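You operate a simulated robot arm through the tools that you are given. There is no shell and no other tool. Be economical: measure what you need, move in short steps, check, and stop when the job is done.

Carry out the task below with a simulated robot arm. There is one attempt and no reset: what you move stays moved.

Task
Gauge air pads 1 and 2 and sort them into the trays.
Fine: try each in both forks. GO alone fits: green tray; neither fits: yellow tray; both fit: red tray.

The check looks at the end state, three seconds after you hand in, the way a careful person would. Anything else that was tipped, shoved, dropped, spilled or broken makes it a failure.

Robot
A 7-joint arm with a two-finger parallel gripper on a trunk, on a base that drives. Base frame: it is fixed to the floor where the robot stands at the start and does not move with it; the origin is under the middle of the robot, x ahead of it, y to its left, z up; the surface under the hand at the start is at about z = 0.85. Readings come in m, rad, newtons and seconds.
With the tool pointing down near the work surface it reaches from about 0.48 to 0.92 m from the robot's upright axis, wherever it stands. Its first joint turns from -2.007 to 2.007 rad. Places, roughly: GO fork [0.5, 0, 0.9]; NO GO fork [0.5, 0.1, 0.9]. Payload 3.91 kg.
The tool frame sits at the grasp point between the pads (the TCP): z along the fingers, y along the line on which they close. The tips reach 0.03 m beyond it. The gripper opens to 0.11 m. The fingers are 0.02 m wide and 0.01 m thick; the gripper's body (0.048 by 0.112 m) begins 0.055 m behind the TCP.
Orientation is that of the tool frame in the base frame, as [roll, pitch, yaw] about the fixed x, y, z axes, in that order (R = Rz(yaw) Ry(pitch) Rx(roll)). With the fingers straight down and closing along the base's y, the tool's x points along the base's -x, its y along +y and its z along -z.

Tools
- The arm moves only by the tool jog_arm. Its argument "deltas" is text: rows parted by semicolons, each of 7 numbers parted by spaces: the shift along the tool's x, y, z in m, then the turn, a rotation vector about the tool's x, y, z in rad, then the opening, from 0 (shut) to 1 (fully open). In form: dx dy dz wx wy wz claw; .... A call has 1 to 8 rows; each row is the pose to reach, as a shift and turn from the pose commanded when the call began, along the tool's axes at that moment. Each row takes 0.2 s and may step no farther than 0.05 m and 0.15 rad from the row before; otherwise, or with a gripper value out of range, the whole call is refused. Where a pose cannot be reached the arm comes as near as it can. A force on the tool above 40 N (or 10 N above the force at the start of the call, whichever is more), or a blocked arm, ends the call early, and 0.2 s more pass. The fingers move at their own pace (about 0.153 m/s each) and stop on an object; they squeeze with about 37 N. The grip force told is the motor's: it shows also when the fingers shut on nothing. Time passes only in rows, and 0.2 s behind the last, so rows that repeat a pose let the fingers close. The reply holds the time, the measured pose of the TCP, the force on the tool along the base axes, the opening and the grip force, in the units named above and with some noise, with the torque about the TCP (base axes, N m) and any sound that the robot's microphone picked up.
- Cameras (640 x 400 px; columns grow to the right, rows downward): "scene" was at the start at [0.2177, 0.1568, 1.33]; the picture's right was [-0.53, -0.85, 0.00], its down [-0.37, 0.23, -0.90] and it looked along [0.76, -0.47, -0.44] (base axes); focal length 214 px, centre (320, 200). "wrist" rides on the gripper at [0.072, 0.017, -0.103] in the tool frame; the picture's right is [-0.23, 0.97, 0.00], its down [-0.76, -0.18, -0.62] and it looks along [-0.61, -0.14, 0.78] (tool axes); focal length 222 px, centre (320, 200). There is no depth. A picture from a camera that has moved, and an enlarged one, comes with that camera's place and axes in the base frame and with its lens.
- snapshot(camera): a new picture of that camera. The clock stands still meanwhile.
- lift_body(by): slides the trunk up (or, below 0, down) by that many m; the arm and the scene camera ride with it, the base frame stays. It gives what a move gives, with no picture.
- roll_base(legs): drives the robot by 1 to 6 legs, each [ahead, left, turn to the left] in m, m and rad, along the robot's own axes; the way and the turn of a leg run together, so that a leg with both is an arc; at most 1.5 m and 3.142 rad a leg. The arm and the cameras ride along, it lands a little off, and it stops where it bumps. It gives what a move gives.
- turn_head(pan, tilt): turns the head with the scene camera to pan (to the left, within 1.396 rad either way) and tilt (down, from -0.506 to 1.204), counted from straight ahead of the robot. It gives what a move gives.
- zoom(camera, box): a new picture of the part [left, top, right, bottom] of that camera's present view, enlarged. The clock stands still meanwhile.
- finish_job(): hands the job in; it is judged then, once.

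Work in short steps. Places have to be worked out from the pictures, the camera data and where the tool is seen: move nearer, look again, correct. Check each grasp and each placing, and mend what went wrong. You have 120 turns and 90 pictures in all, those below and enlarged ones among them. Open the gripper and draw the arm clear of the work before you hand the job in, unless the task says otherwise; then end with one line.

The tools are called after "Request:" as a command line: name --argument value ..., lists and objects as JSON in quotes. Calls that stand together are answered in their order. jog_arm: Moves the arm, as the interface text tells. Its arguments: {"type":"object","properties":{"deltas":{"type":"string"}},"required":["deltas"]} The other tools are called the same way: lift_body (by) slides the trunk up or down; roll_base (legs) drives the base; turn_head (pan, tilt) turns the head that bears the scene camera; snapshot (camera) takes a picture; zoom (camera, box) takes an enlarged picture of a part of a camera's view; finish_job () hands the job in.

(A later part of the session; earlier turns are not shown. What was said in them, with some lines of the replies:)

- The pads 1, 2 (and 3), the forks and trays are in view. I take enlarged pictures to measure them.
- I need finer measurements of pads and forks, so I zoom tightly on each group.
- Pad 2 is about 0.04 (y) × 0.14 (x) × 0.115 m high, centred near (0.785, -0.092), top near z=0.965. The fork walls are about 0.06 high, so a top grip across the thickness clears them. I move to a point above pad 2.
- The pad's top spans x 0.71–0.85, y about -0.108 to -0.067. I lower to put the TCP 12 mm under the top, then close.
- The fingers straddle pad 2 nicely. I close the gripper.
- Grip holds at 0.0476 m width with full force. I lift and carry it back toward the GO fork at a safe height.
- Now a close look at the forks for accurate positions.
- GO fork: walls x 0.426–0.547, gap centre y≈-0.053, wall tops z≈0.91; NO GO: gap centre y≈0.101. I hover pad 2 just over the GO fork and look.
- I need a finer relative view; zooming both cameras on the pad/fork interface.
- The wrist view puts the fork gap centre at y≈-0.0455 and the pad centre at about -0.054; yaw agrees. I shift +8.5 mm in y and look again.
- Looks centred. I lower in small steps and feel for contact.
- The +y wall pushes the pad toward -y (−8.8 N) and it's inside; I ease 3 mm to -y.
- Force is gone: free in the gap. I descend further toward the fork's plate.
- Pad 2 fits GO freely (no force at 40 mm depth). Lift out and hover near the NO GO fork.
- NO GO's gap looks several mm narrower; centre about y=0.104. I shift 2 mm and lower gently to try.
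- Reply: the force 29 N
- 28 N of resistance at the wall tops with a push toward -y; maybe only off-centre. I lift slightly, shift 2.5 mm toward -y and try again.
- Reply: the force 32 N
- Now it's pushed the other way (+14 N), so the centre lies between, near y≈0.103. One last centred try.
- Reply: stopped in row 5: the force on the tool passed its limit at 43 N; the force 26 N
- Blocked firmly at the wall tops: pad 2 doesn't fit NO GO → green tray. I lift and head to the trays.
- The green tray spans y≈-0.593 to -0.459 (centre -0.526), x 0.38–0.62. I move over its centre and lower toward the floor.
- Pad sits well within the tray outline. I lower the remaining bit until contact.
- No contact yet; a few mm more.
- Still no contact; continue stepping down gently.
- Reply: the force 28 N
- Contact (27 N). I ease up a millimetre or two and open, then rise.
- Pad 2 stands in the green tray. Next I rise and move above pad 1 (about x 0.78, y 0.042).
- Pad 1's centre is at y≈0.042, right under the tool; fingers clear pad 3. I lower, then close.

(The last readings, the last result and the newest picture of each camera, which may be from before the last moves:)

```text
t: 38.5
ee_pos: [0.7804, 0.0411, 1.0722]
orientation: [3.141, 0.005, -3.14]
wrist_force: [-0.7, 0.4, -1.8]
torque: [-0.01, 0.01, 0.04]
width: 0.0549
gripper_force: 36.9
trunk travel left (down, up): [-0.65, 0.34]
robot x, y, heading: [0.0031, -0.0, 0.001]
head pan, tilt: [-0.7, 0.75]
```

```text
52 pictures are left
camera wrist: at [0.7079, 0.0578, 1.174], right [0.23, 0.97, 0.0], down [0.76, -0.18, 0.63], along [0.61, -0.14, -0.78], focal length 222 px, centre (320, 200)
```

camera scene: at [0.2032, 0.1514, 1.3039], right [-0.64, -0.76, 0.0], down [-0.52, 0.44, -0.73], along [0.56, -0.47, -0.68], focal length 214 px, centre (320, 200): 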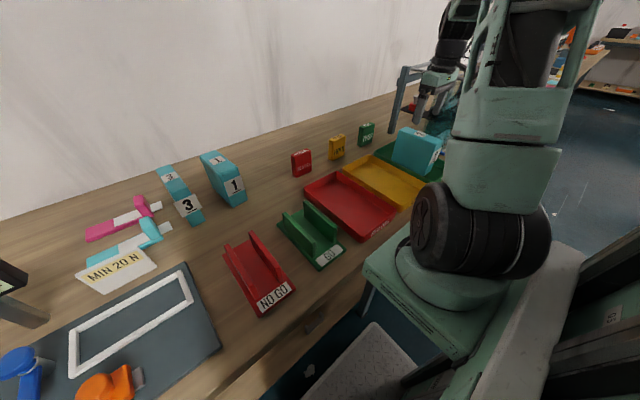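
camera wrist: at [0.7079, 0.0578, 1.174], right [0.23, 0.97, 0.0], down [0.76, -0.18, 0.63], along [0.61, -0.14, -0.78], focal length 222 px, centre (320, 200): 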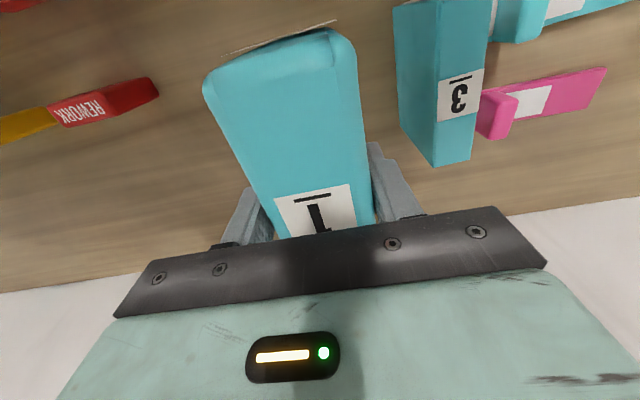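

Pad 1 measures 0.055 m, held well. I carry it over to the GO fork (gap centre y≈-0.0457).

Request:
jog_arm --deltas "0.045 -0.012 -0.02 0 0 0 0; 0.09 -0.025 -0.02 0 0 0 0; 0.135 -0.038 -0.02 0 0 0 0; 0.18 -0.051 -0.02 0 0 0 0; 0.225 -0.065 -0.02 0 0 0 0; 0.265 -0.08 -0.02 0 0 0 0; 0.282 -0.087 0.01 0 0 0 0; 0.282 -0.087 0.035 0 0 0 0"

Request:
turn_head --pan -0.499 --tilt 0.75

Request:
zoom --camera "scene" --box '[310, 180, 380, 250]'

Request:
zoom --camera "wrist" --box '[220, 0, 400, 150]'

```text
refused: row 1 steps farther than a row can; nothing moved
```

```text
t: 39.3
ee_pos: [0.7796, 0.0425, 1.0706]
orientation: [3.141, 0.004, -3.14]
wrist_force: [0.3, 0.5, -1.9]
torque: [-0.01, 0.0, -0.04]
width: 0.0546
gripper_force: 36.7
trunk travel left (down, up): [-0.65, 0.34]
robot x, y, heading: [-0.0011, -0.0011, 0.002]
head pan, tilt: [-0.499, 0.75]
```

```text
5.71 times, centred on (345, 215) of scene
camera zoom: at [0.2124, 0.1653, 1.3039], right [-0.48, -0.88, 0.0], down [-0.6, 0.33, -0.73], along [0.64, -0.35, -0.68], focal length 1226 px, centre (177, 114)
```

zoom: 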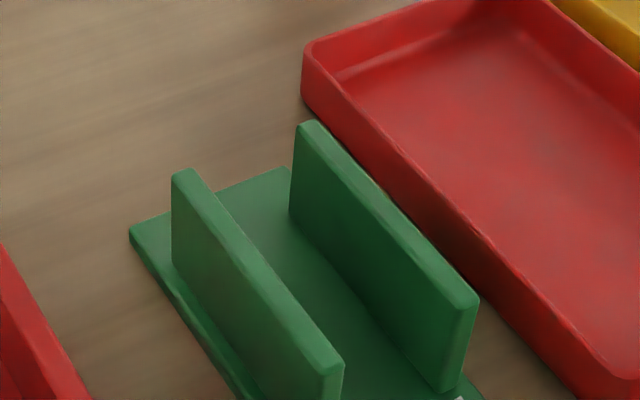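

```text
2.67 times, centred on (310, 75) of wrist
camera zoom: at [0.7079, 0.0577, 1.1737], right [0.23, 0.97, 0.0], down [0.76, -0.18, 0.63], along [0.61, -0.14, -0.78], focal length 592 px, centre (347, 533)
```

zoom: 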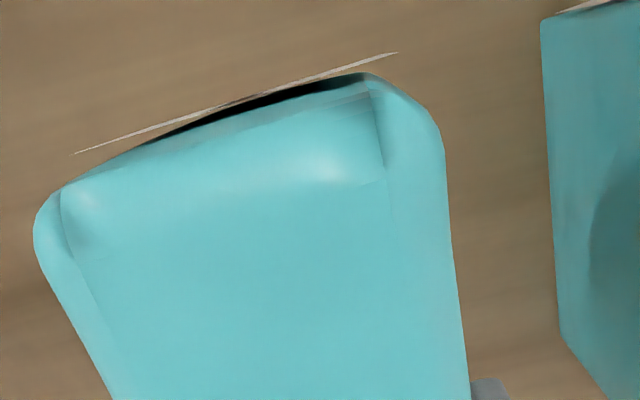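

The first row was too long; I resend with smaller steps.

Request:
jog_arm --deltas "0.035 -0.010 -0.01 0 0 0 0; 0.075 -0.022 -0.02 0 0 0 0; 0.12 -0.035 -0.02 0 0 0 0; 0.165 -0.048 -0.02 0 0 0 0; 0.21 -0.061 -0.02 0 0 0 0; 0.25 -0.075 -0.02 0 0 0 0; 0.282 -0.087 0 0 0 0 0; 0.282 -0.087 0.035 0 0 0 0"

Request:
zoom --camera "scene" --box '[310, 180, 380, 250]'

```text
t: 41.1
ee_pos: [0.4986, -0.0463, 1.0327]
orientation: [3.14, 0.002, -3.139]
wrist_force: [-0.3, -0.1, -3.5]
torque: [0.0, -0.02, 0.0]
width: 0.0545
gripper_force: 37.0
trunk travel left (down, up): [-0.65, 0.34]
robot x, y, heading: [-0.0001, 0.0007, 0.002]
head pan, tilt: [-0.499, 0.75]
```

```text
5.71 times, centred on (345, 215) of scene
camera zoom: at [0.2122, 0.1654, 1.304], right [-0.48, -0.88, 0.0], down [-0.6, 0.33, -0.73], along [0.64, -0.35, -0.68], focal length 1226 px, centre (177, 114)
```

zoom: 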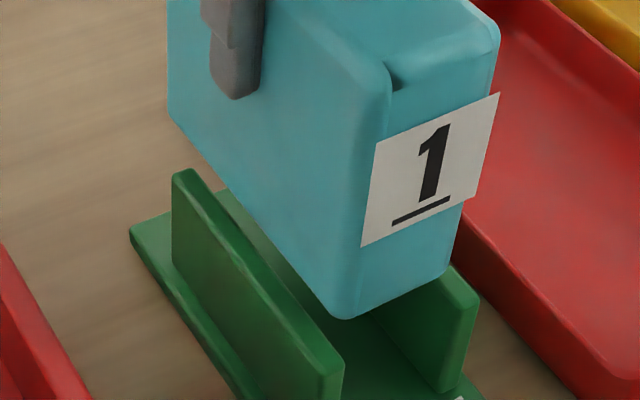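

Centred over GO. Lower gently to feel.

Request:
jog_arm --deltas "0 0 0.006 0 0 0 0; 0 0 0.012 0 0 0 0; 0 0 0.016 0 0 0 0; 0 0 0.019 0 0 0 0; 0 0 0.022 0 0 0 0; 0 0 0.025 0 0 0 0; 0 0 0.028 0 0 0 0; 0 0 0.028 0 0 0 0"

Request:
zoom --camera "scene" --box '[310, 180, 380, 250]'

```text
t: 42.9
ee_pos: [0.4982, -0.0469, 1.0076]
orientation: [3.14, 0.005, -3.139]
wrist_force: [2.6, -13.1, 28.4]
torque: [-0.91, -0.11, 0.0]
width: 0.0547
gripper_force: 37.5
trunk travel left (down, up): [-0.65, 0.34]
robot x, y, heading: [-0.0015, 0.0003, -0.003]
head pan, tilt: [-0.499, 0.75]
```

```text
5.71 times, centred on (345, 215) of scene
camera zoom: at [0.2117, 0.1647, 1.3043], right [-0.48, -0.88, 0.0], down [-0.6, 0.33, -0.73], along [0.64, -0.35, -0.68], focal length 1226 px, centre (177, 114)
```

zoom: 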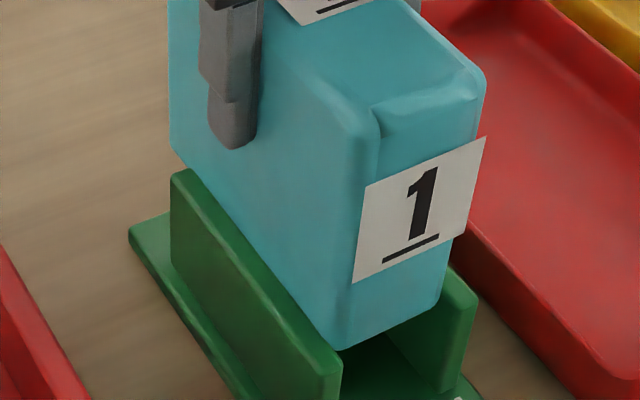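

Blocked by 28 N with a −y push; I back off, shift 2 mm to -y and try again.

Request:
jog_arm --deltas "0 0 -0.009 0 0 0 0; 0 -0.002 -0.009 0 0 0 0; 0 -0.002 -0.009 0 0 0 0"

Request:
jog_arm --deltas "0 0 0.003 0 0 0 0; 0 0 0.006 0 0 0 0; 0 0 0.009 0 0 0 0; 0 0 0.011 0 0 0 0; 0 0 0.011 0 0 0 0"

Request:
zoom --camera "scene" --box '[310, 180, 380, 250]'

```text
t: 43.7
ee_pos: [0.4981, -0.0479, 1.0146]
orientation: [-3.141, 0.004, -3.139]
wrist_force: [-0.3, 0.2, -2.9]
torque: [-0.02, -0.04, 0.03]
width: 0.0543
gripper_force: 37.1
trunk travel left (down, up): [-0.65, 0.34]
robot x, y, heading: [-0.0012, 0.0019, 0.001]
head pan, tilt: [-0.499, 0.75]
```

```text
t: 44.9
ee_pos: [0.4989, -0.0471, 1.0056]
orientation: [3.141, 0.009, -3.14]
wrist_force: [2.0, 4.5, 27.9]
torque: [0.19, -0.09, -0.09]
width: 0.055
gripper_force: 37.2
trunk travel left (down, up): [-0.65, 0.34]
robot x, y, heading: [0.0009, -0.0016, 0.001]
head pan, tilt: [-0.499, 0.75]
```

```text
5.71 times, centred on (345, 215) of scene
camera zoom: at [0.2116, 0.1657, 1.3043], right [-0.48, -0.88, 0.0], down [-0.6, 0.33, -0.73], along [0.64, -0.35, -0.68], focal length 1226 px, centre (177, 114)
```

zoom: 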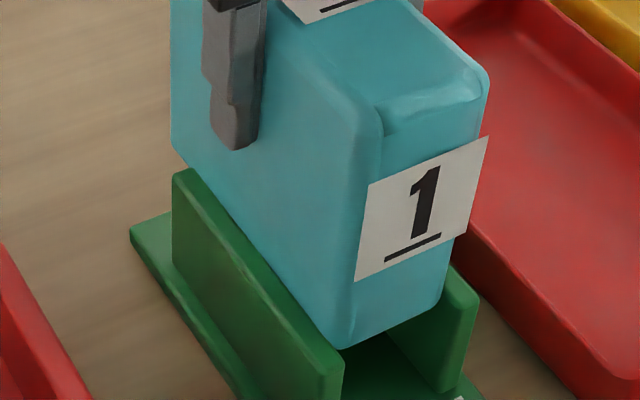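

Both sides balanced and still blocked at the wall tops: pad 1 doesn't fit GO. Now over to NO GO for its try as well.

Request:
jog_arm --deltas "0 0 -0.035 0 0 0 0; 0 0.01 -0.06 0 0 0 0; 0 0.05 -0.06 0 0 0 0; 0 0.095 -0.06 0 0 0 0; 0 0.135 -0.06 0 0 0 0; 0 0.150 -0.05 0 0 0 0; 0 0.150 -0.02 0 0 0 0; 0 0.150 -0.015 0 0 0 0"

Request:
zoom --camera "scene" --box '[240, 190, 340, 310]'

```text
t: 46.7
ee_pos: [0.4984, 0.1026, 1.0192]
orientation: [3.14, 0.004, 3.141]
wrist_force: [0.7, -0.8, -1.6]
torque: [0.02, 0.0, -0.02]
width: 0.0548
gripper_force: 36.7
trunk travel left (down, up): [-0.65, 0.34]
robot x, y, heading: [0.0002, 0.0005, -0.007]
head pan, tilt: [-0.499, 0.75]
```

```text
3.33 times, centred on (290, 250) of scene
camera zoom: at [0.2122, 0.1654, 1.304], right [-0.48, -0.88, 0.0], down [-0.6, 0.33, -0.73], along [0.64, -0.35, -0.68], focal length 715 px, centre (420, 33)
```

zoom: 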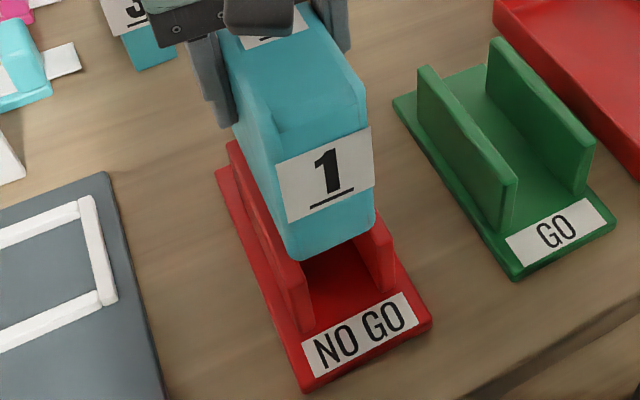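

Gently lower onto NO GO.

Request:
jog_arm --deltas "0 0 0.004 0 0 0 0; 0 0 0.007 0 0 0 0; 0 0 0.010 0 0 0 0; 0 0 0.013 0 0 0 0; 0 0 0.016 0 0 0 0; 0 0 0.018 0 0 0 0; 0 0 0.018 0 0 0 0"

Request:
zoom --camera "scene" --box '[260, 210, 330, 280]'

```text
t: 48.3
ee_pos: [0.4979, 0.1021, 1.0024]
orientation: [3.139, 0.007, -3.14]
wrist_force: [2.6, 6.9, 27.2]
torque: [0.49, -0.18, -0.12]
width: 0.0549
gripper_force: 37.2
trunk travel left (down, up): [-0.65, 0.34]
robot x, y, heading: [0.0013, -0.0003, 0.001]
head pan, tilt: [-0.499, 0.75]
```

```text
5.71 times, centred on (295, 245) of scene
camera zoom: at [0.2117, 0.1656, 1.3041], right [-0.48, -0.88, 0.0], down [-0.6, 0.33, -0.73], along [0.64, -0.35, -0.68], focal length 1226 px, centre (463, -57)
```

zoom: 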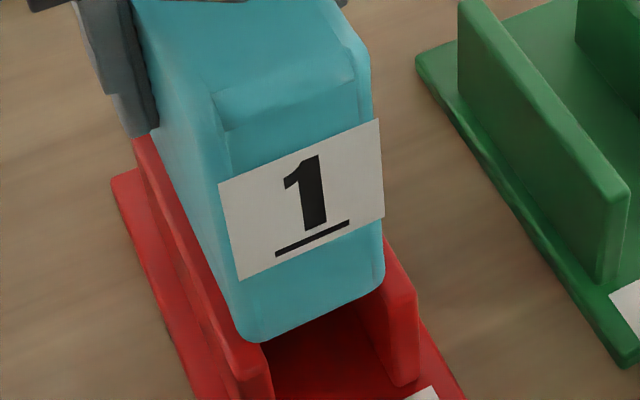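

Pad 1 sits clearly over both NO GO walls and is blocked: neither fits → yellow tray (centre y≈-0.368). Lift and carry.

Request:
jog_arm --deltas "0 0 -0.04 0 0 0 0; 0 0 -0.08 0 0 0 0; 0 -0.04 -0.09 0 0 0 0; 0 -0.085 -0.09 0 0 0 0; 0 -0.13 -0.09 0 0 0 0; 0 -0.175 -0.09 0 0 0 0; 0 -0.22 -0.09 0 0 0 0; 0 -0.265 -0.09 0 0 0 0"

Request:
jog_arm --deltas "0 -0.045 0 0 0 0 0; 0 -0.09 0 0 0 0 0; 0 -0.135 0 0 0 0 0; 0 -0.18 0 0 0 0 0; 0 -0.204 0.02 0 0 0 0; 0 -0.204 0.06 0 0 0 0; 0 -0.204 0.06 0 0 0 0"

Request:
turn_head --pan -0.7 --tilt 0.75

Request:
snapshot --camera "wrist"

Request:
snapshot --camera "scene"

```text
t: 50.1
ee_pos: [0.4977, -0.1632, 1.0913]
orientation: [-3.14, 0.003, -3.139]
wrist_force: [-0.6, -0.7, -1.2]
torque: [-0.03, -0.03, -0.01]
width: 0.0547
gripper_force: 36.7
trunk travel left (down, up): [-0.65, 0.34]
robot x, y, heading: [0.0012, 0.0032, 0.003]
head pan, tilt: [-0.499, 0.75]
```

```text
t: 51.7
ee_pos: [0.4972, -0.368, 1.0304]
orientation: [3.14, 0.005, -3.14]
wrist_force: [0.5, -0.2, -1.7]
torque: [-0.01, 0.01, 0.02]
width: 0.0545
gripper_force: 36.5
trunk travel left (down, up): [-0.65, 0.34]
robot x, y, heading: [-0.0005, -0.0003, 0.003]
head pan, tilt: [-0.499, 0.75]
```

```text
t: 52.4
ee_pos: [0.4988, -0.3674, 1.0319]
orientation: [3.142, 0.003, -3.139]
wrist_force: [0.5, 0.1, -1.5]
torque: [-0.01, -0.03, 0.04]
width: 0.0547
gripper_force: 37.3
trunk travel left (down, up): [-0.65, 0.34]
robot x, y, heading: [-0.0024, -0.0048, -0.002]
head pan, tilt: [-0.7, 0.75]
```

```text
44 pictures are left
camera wrist: at [0.4257, -0.3512, 1.1338], right [0.23, 0.97, 0.0], down [0.76, -0.18, 0.63], along [0.61, -0.14, -0.78], focal length 222 px, centre (320, 200)
```

wrist: 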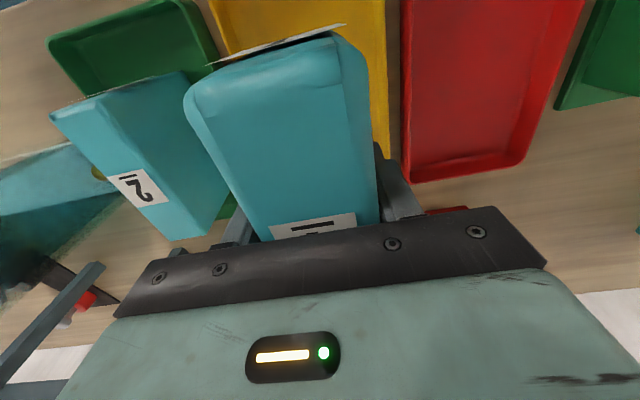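

```text
43 pictures are left
camera scene: at [0.203, 0.1516, 1.3039], right [-0.64, -0.77, 0.0], down [-0.52, 0.44, -0.73], along [0.56, -0.47, -0.68], focal length 214 px, centre (320, 200)
```

scene: 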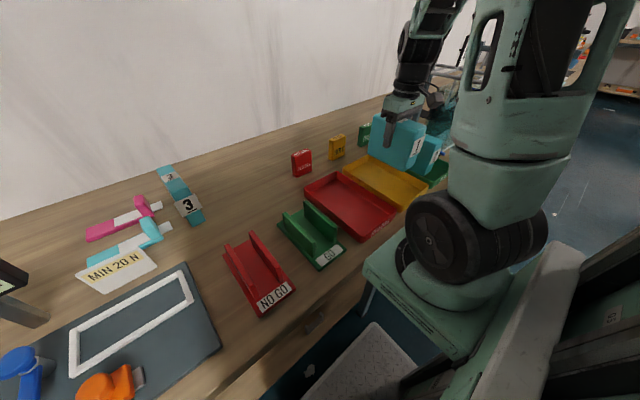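

Tray spans y≈-0.435 to -0.296, so the pad is centred. Lowering.

Request:
jog_arm --deltas "0 0 0.035 0 0 0 0; 0 0 0.065 0 0 0 0; 0 0 0.072 0 0 0 0; 0 0 0.075 0 0 0 0; 0 0 0.078 0 0 0 0; 0 0 0.081 0 0 0 0; 0 0 0.081 0 0 0 0"

```text
t: 54.0
ee_pos: [0.4988, -0.3668, 0.9494]
orientation: [3.141, 0.003, -3.14]
wrist_force: [0.5, -0.1, -1.8]
torque: [0.01, 0.01, 0.03]
width: 0.0546
gripper_force: 36.9
trunk travel left (down, up): [-0.65, 0.34]
robot x, y, heading: [0.0009, 0.0027, 0.002]
head pan, tilt: [-0.7, 0.75]
```

Request:
jog_arm --deltas "0 0 0.002 0 0 0 0; 0 0 0.004 0 0 0 0; 0 0 0.006 0 0 0 0; 0 0 0.008 0 0 0 0; 0 0 0.008 0 0 0 0"

```text
t: 55.2
ee_pos: [0.4997, -0.3675, 0.9425]
orientation: [3.142, 0.004, -3.14]
wrist_force: [0.1, 0.8, -1.4]
torque: [0.02, 0.0, 0.0]
width: 0.0546
gripper_force: 37.0
trunk travel left (down, up): [-0.65, 0.34]
robot x, y, heading: [0.0009, -0.0025, 0.0]
head pan, tilt: [-0.7, 0.75]
```

No contact yet; continuing in 1.5 mm steps.

Request:
jog_arm --deltas "0 0 0.0015 0 0 0 0; 0 0 0.003 0 0 0 0; 0 0 0.0045 0 0 0 0; 0 0 0.006 0 0 0 0; 0 0 0.006 0 0 0 0"

Request:
zoom --camera "scene" --box '[340, 90, 460, 210]'

```text
t: 56.4
ee_pos: [0.4992, -0.3666, 0.9381]
orientation: [-3.14, 0.008, -3.139]
wrist_force: [-4.3, 1.0, 28.5]
torque: [0.13, -0.07, -0.02]
width: 0.0549
gripper_force: 36.8
trunk travel left (down, up): [-0.65, 0.34]
robot x, y, heading: [0.001, -0.0012, 0.001]
head pan, tilt: [-0.7, 0.75]
```

```text
3.33 times, centred on (400, 150) of scene
camera zoom: at [0.202, 0.1522, 1.3043], right [-0.64, -0.76, 0.0], down [-0.52, 0.44, -0.73], along [0.56, -0.47, -0.68], focal length 715 px, centre (53, 367)
```

zoom: 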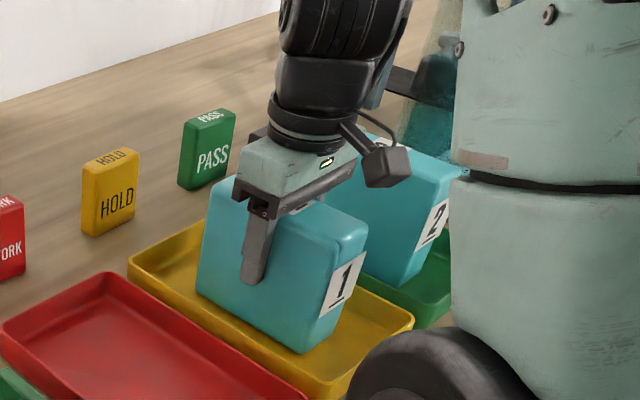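

Pad 1 is on the tray floor. Release and rise.

Request:
jog_arm --deltas "0 0 -0.001 0 0 0 0; 0 0 -0.001 0 0 0 0.6; 0 0 -0.001 0 0 0 0.85; 0 0 -0.001 0 0 0 0.85; 0 0 -0.03 0 0 0 0.85; 0 0 -0.075 0 0 0 0.85; 0 0 -0.12 0 0 0 0.85; 0 0 -0.16 0 0 0 0.85"

Request:
snapshot --camera "wrist"

```text
t: 58.2
ee_pos: [0.4985, -0.3669, 1.0975]
orientation: [3.141, 0.004, 3.141]
wrist_force: [0.2, 0.5, -0.6]
torque: [0.04, 0.0, 0.01]
width: 0.0935
gripper_force: 0.0
trunk travel left (down, up): [-0.65, 0.34]
robot x, y, heading: [0.0014, -0.0032, 0.001]
head pan, tilt: [-0.7, 0.75]
```

```text
41 pictures are left
camera wrist: at [0.4266, -0.3508, 1.2015], right [0.23, 0.97, 0.0], down [0.76, -0.18, 0.63], along [0.61, -0.14, -0.78], focal length 222 px, centre (320, 200)
```

wrist: 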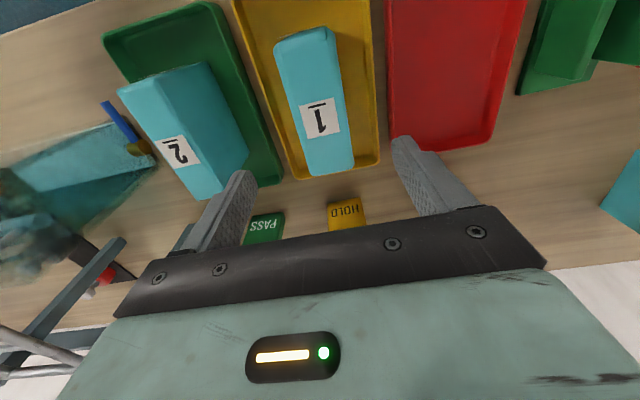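

Both pads stand in their trays. I draw the arm up and clear, then take a last look.

Request:
jog_arm --deltas "0 0.02 -0.04 0 0 0 1; 0 0.05 -0.07 0 0 0 1; 0 0.09 -0.1 0 0 0 1; 0 0.13 -0.13 0 0 0 1; 0 0.17 -0.15 0 0 0 1; 0 0.21 -0.17 0 0 0 1; 0 0.25 -0.19 0 0 0 1; 0 0.25 -0.19 0 0 0 1"

Request:
snapshot --camera "scene"

```text
t: 60.0
ee_pos: [0.4968, -0.117, 1.2897]
orientation: [-3.141, 0.003, 3.14]
wrist_force: [-0.2, 0.6, -0.7]
torque: [0.0, 0.02, 0.01]
width: 0.1098
gripper_force: 0.0
trunk travel left (down, up): [-0.65, 0.34]
robot x, y, heading: [0.0007, -0.0013, -0.002]
head pan, tilt: [-0.7, 0.75]
```

```text
40 pictures are left
camera scene: at [0.2029, 0.1516, 1.3039], right [-0.64, -0.76, 0.0], down [-0.52, 0.44, -0.73], along [0.56, -0.47, -0.68], focal length 214 px, centre (320, 200)
```

scene: 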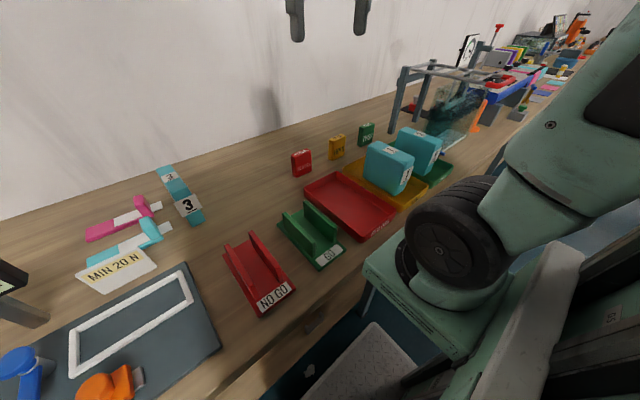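

Pad 1 stands in the yellow tray, pad 2 in the green one, and everything else is in place, so I hand in.

Request:
finish_job

```text
The job is handed in.
```

Pad 2 fits only the GO fork and is in the green tray; pad 1 fits neither fork and is in the yellow tray.
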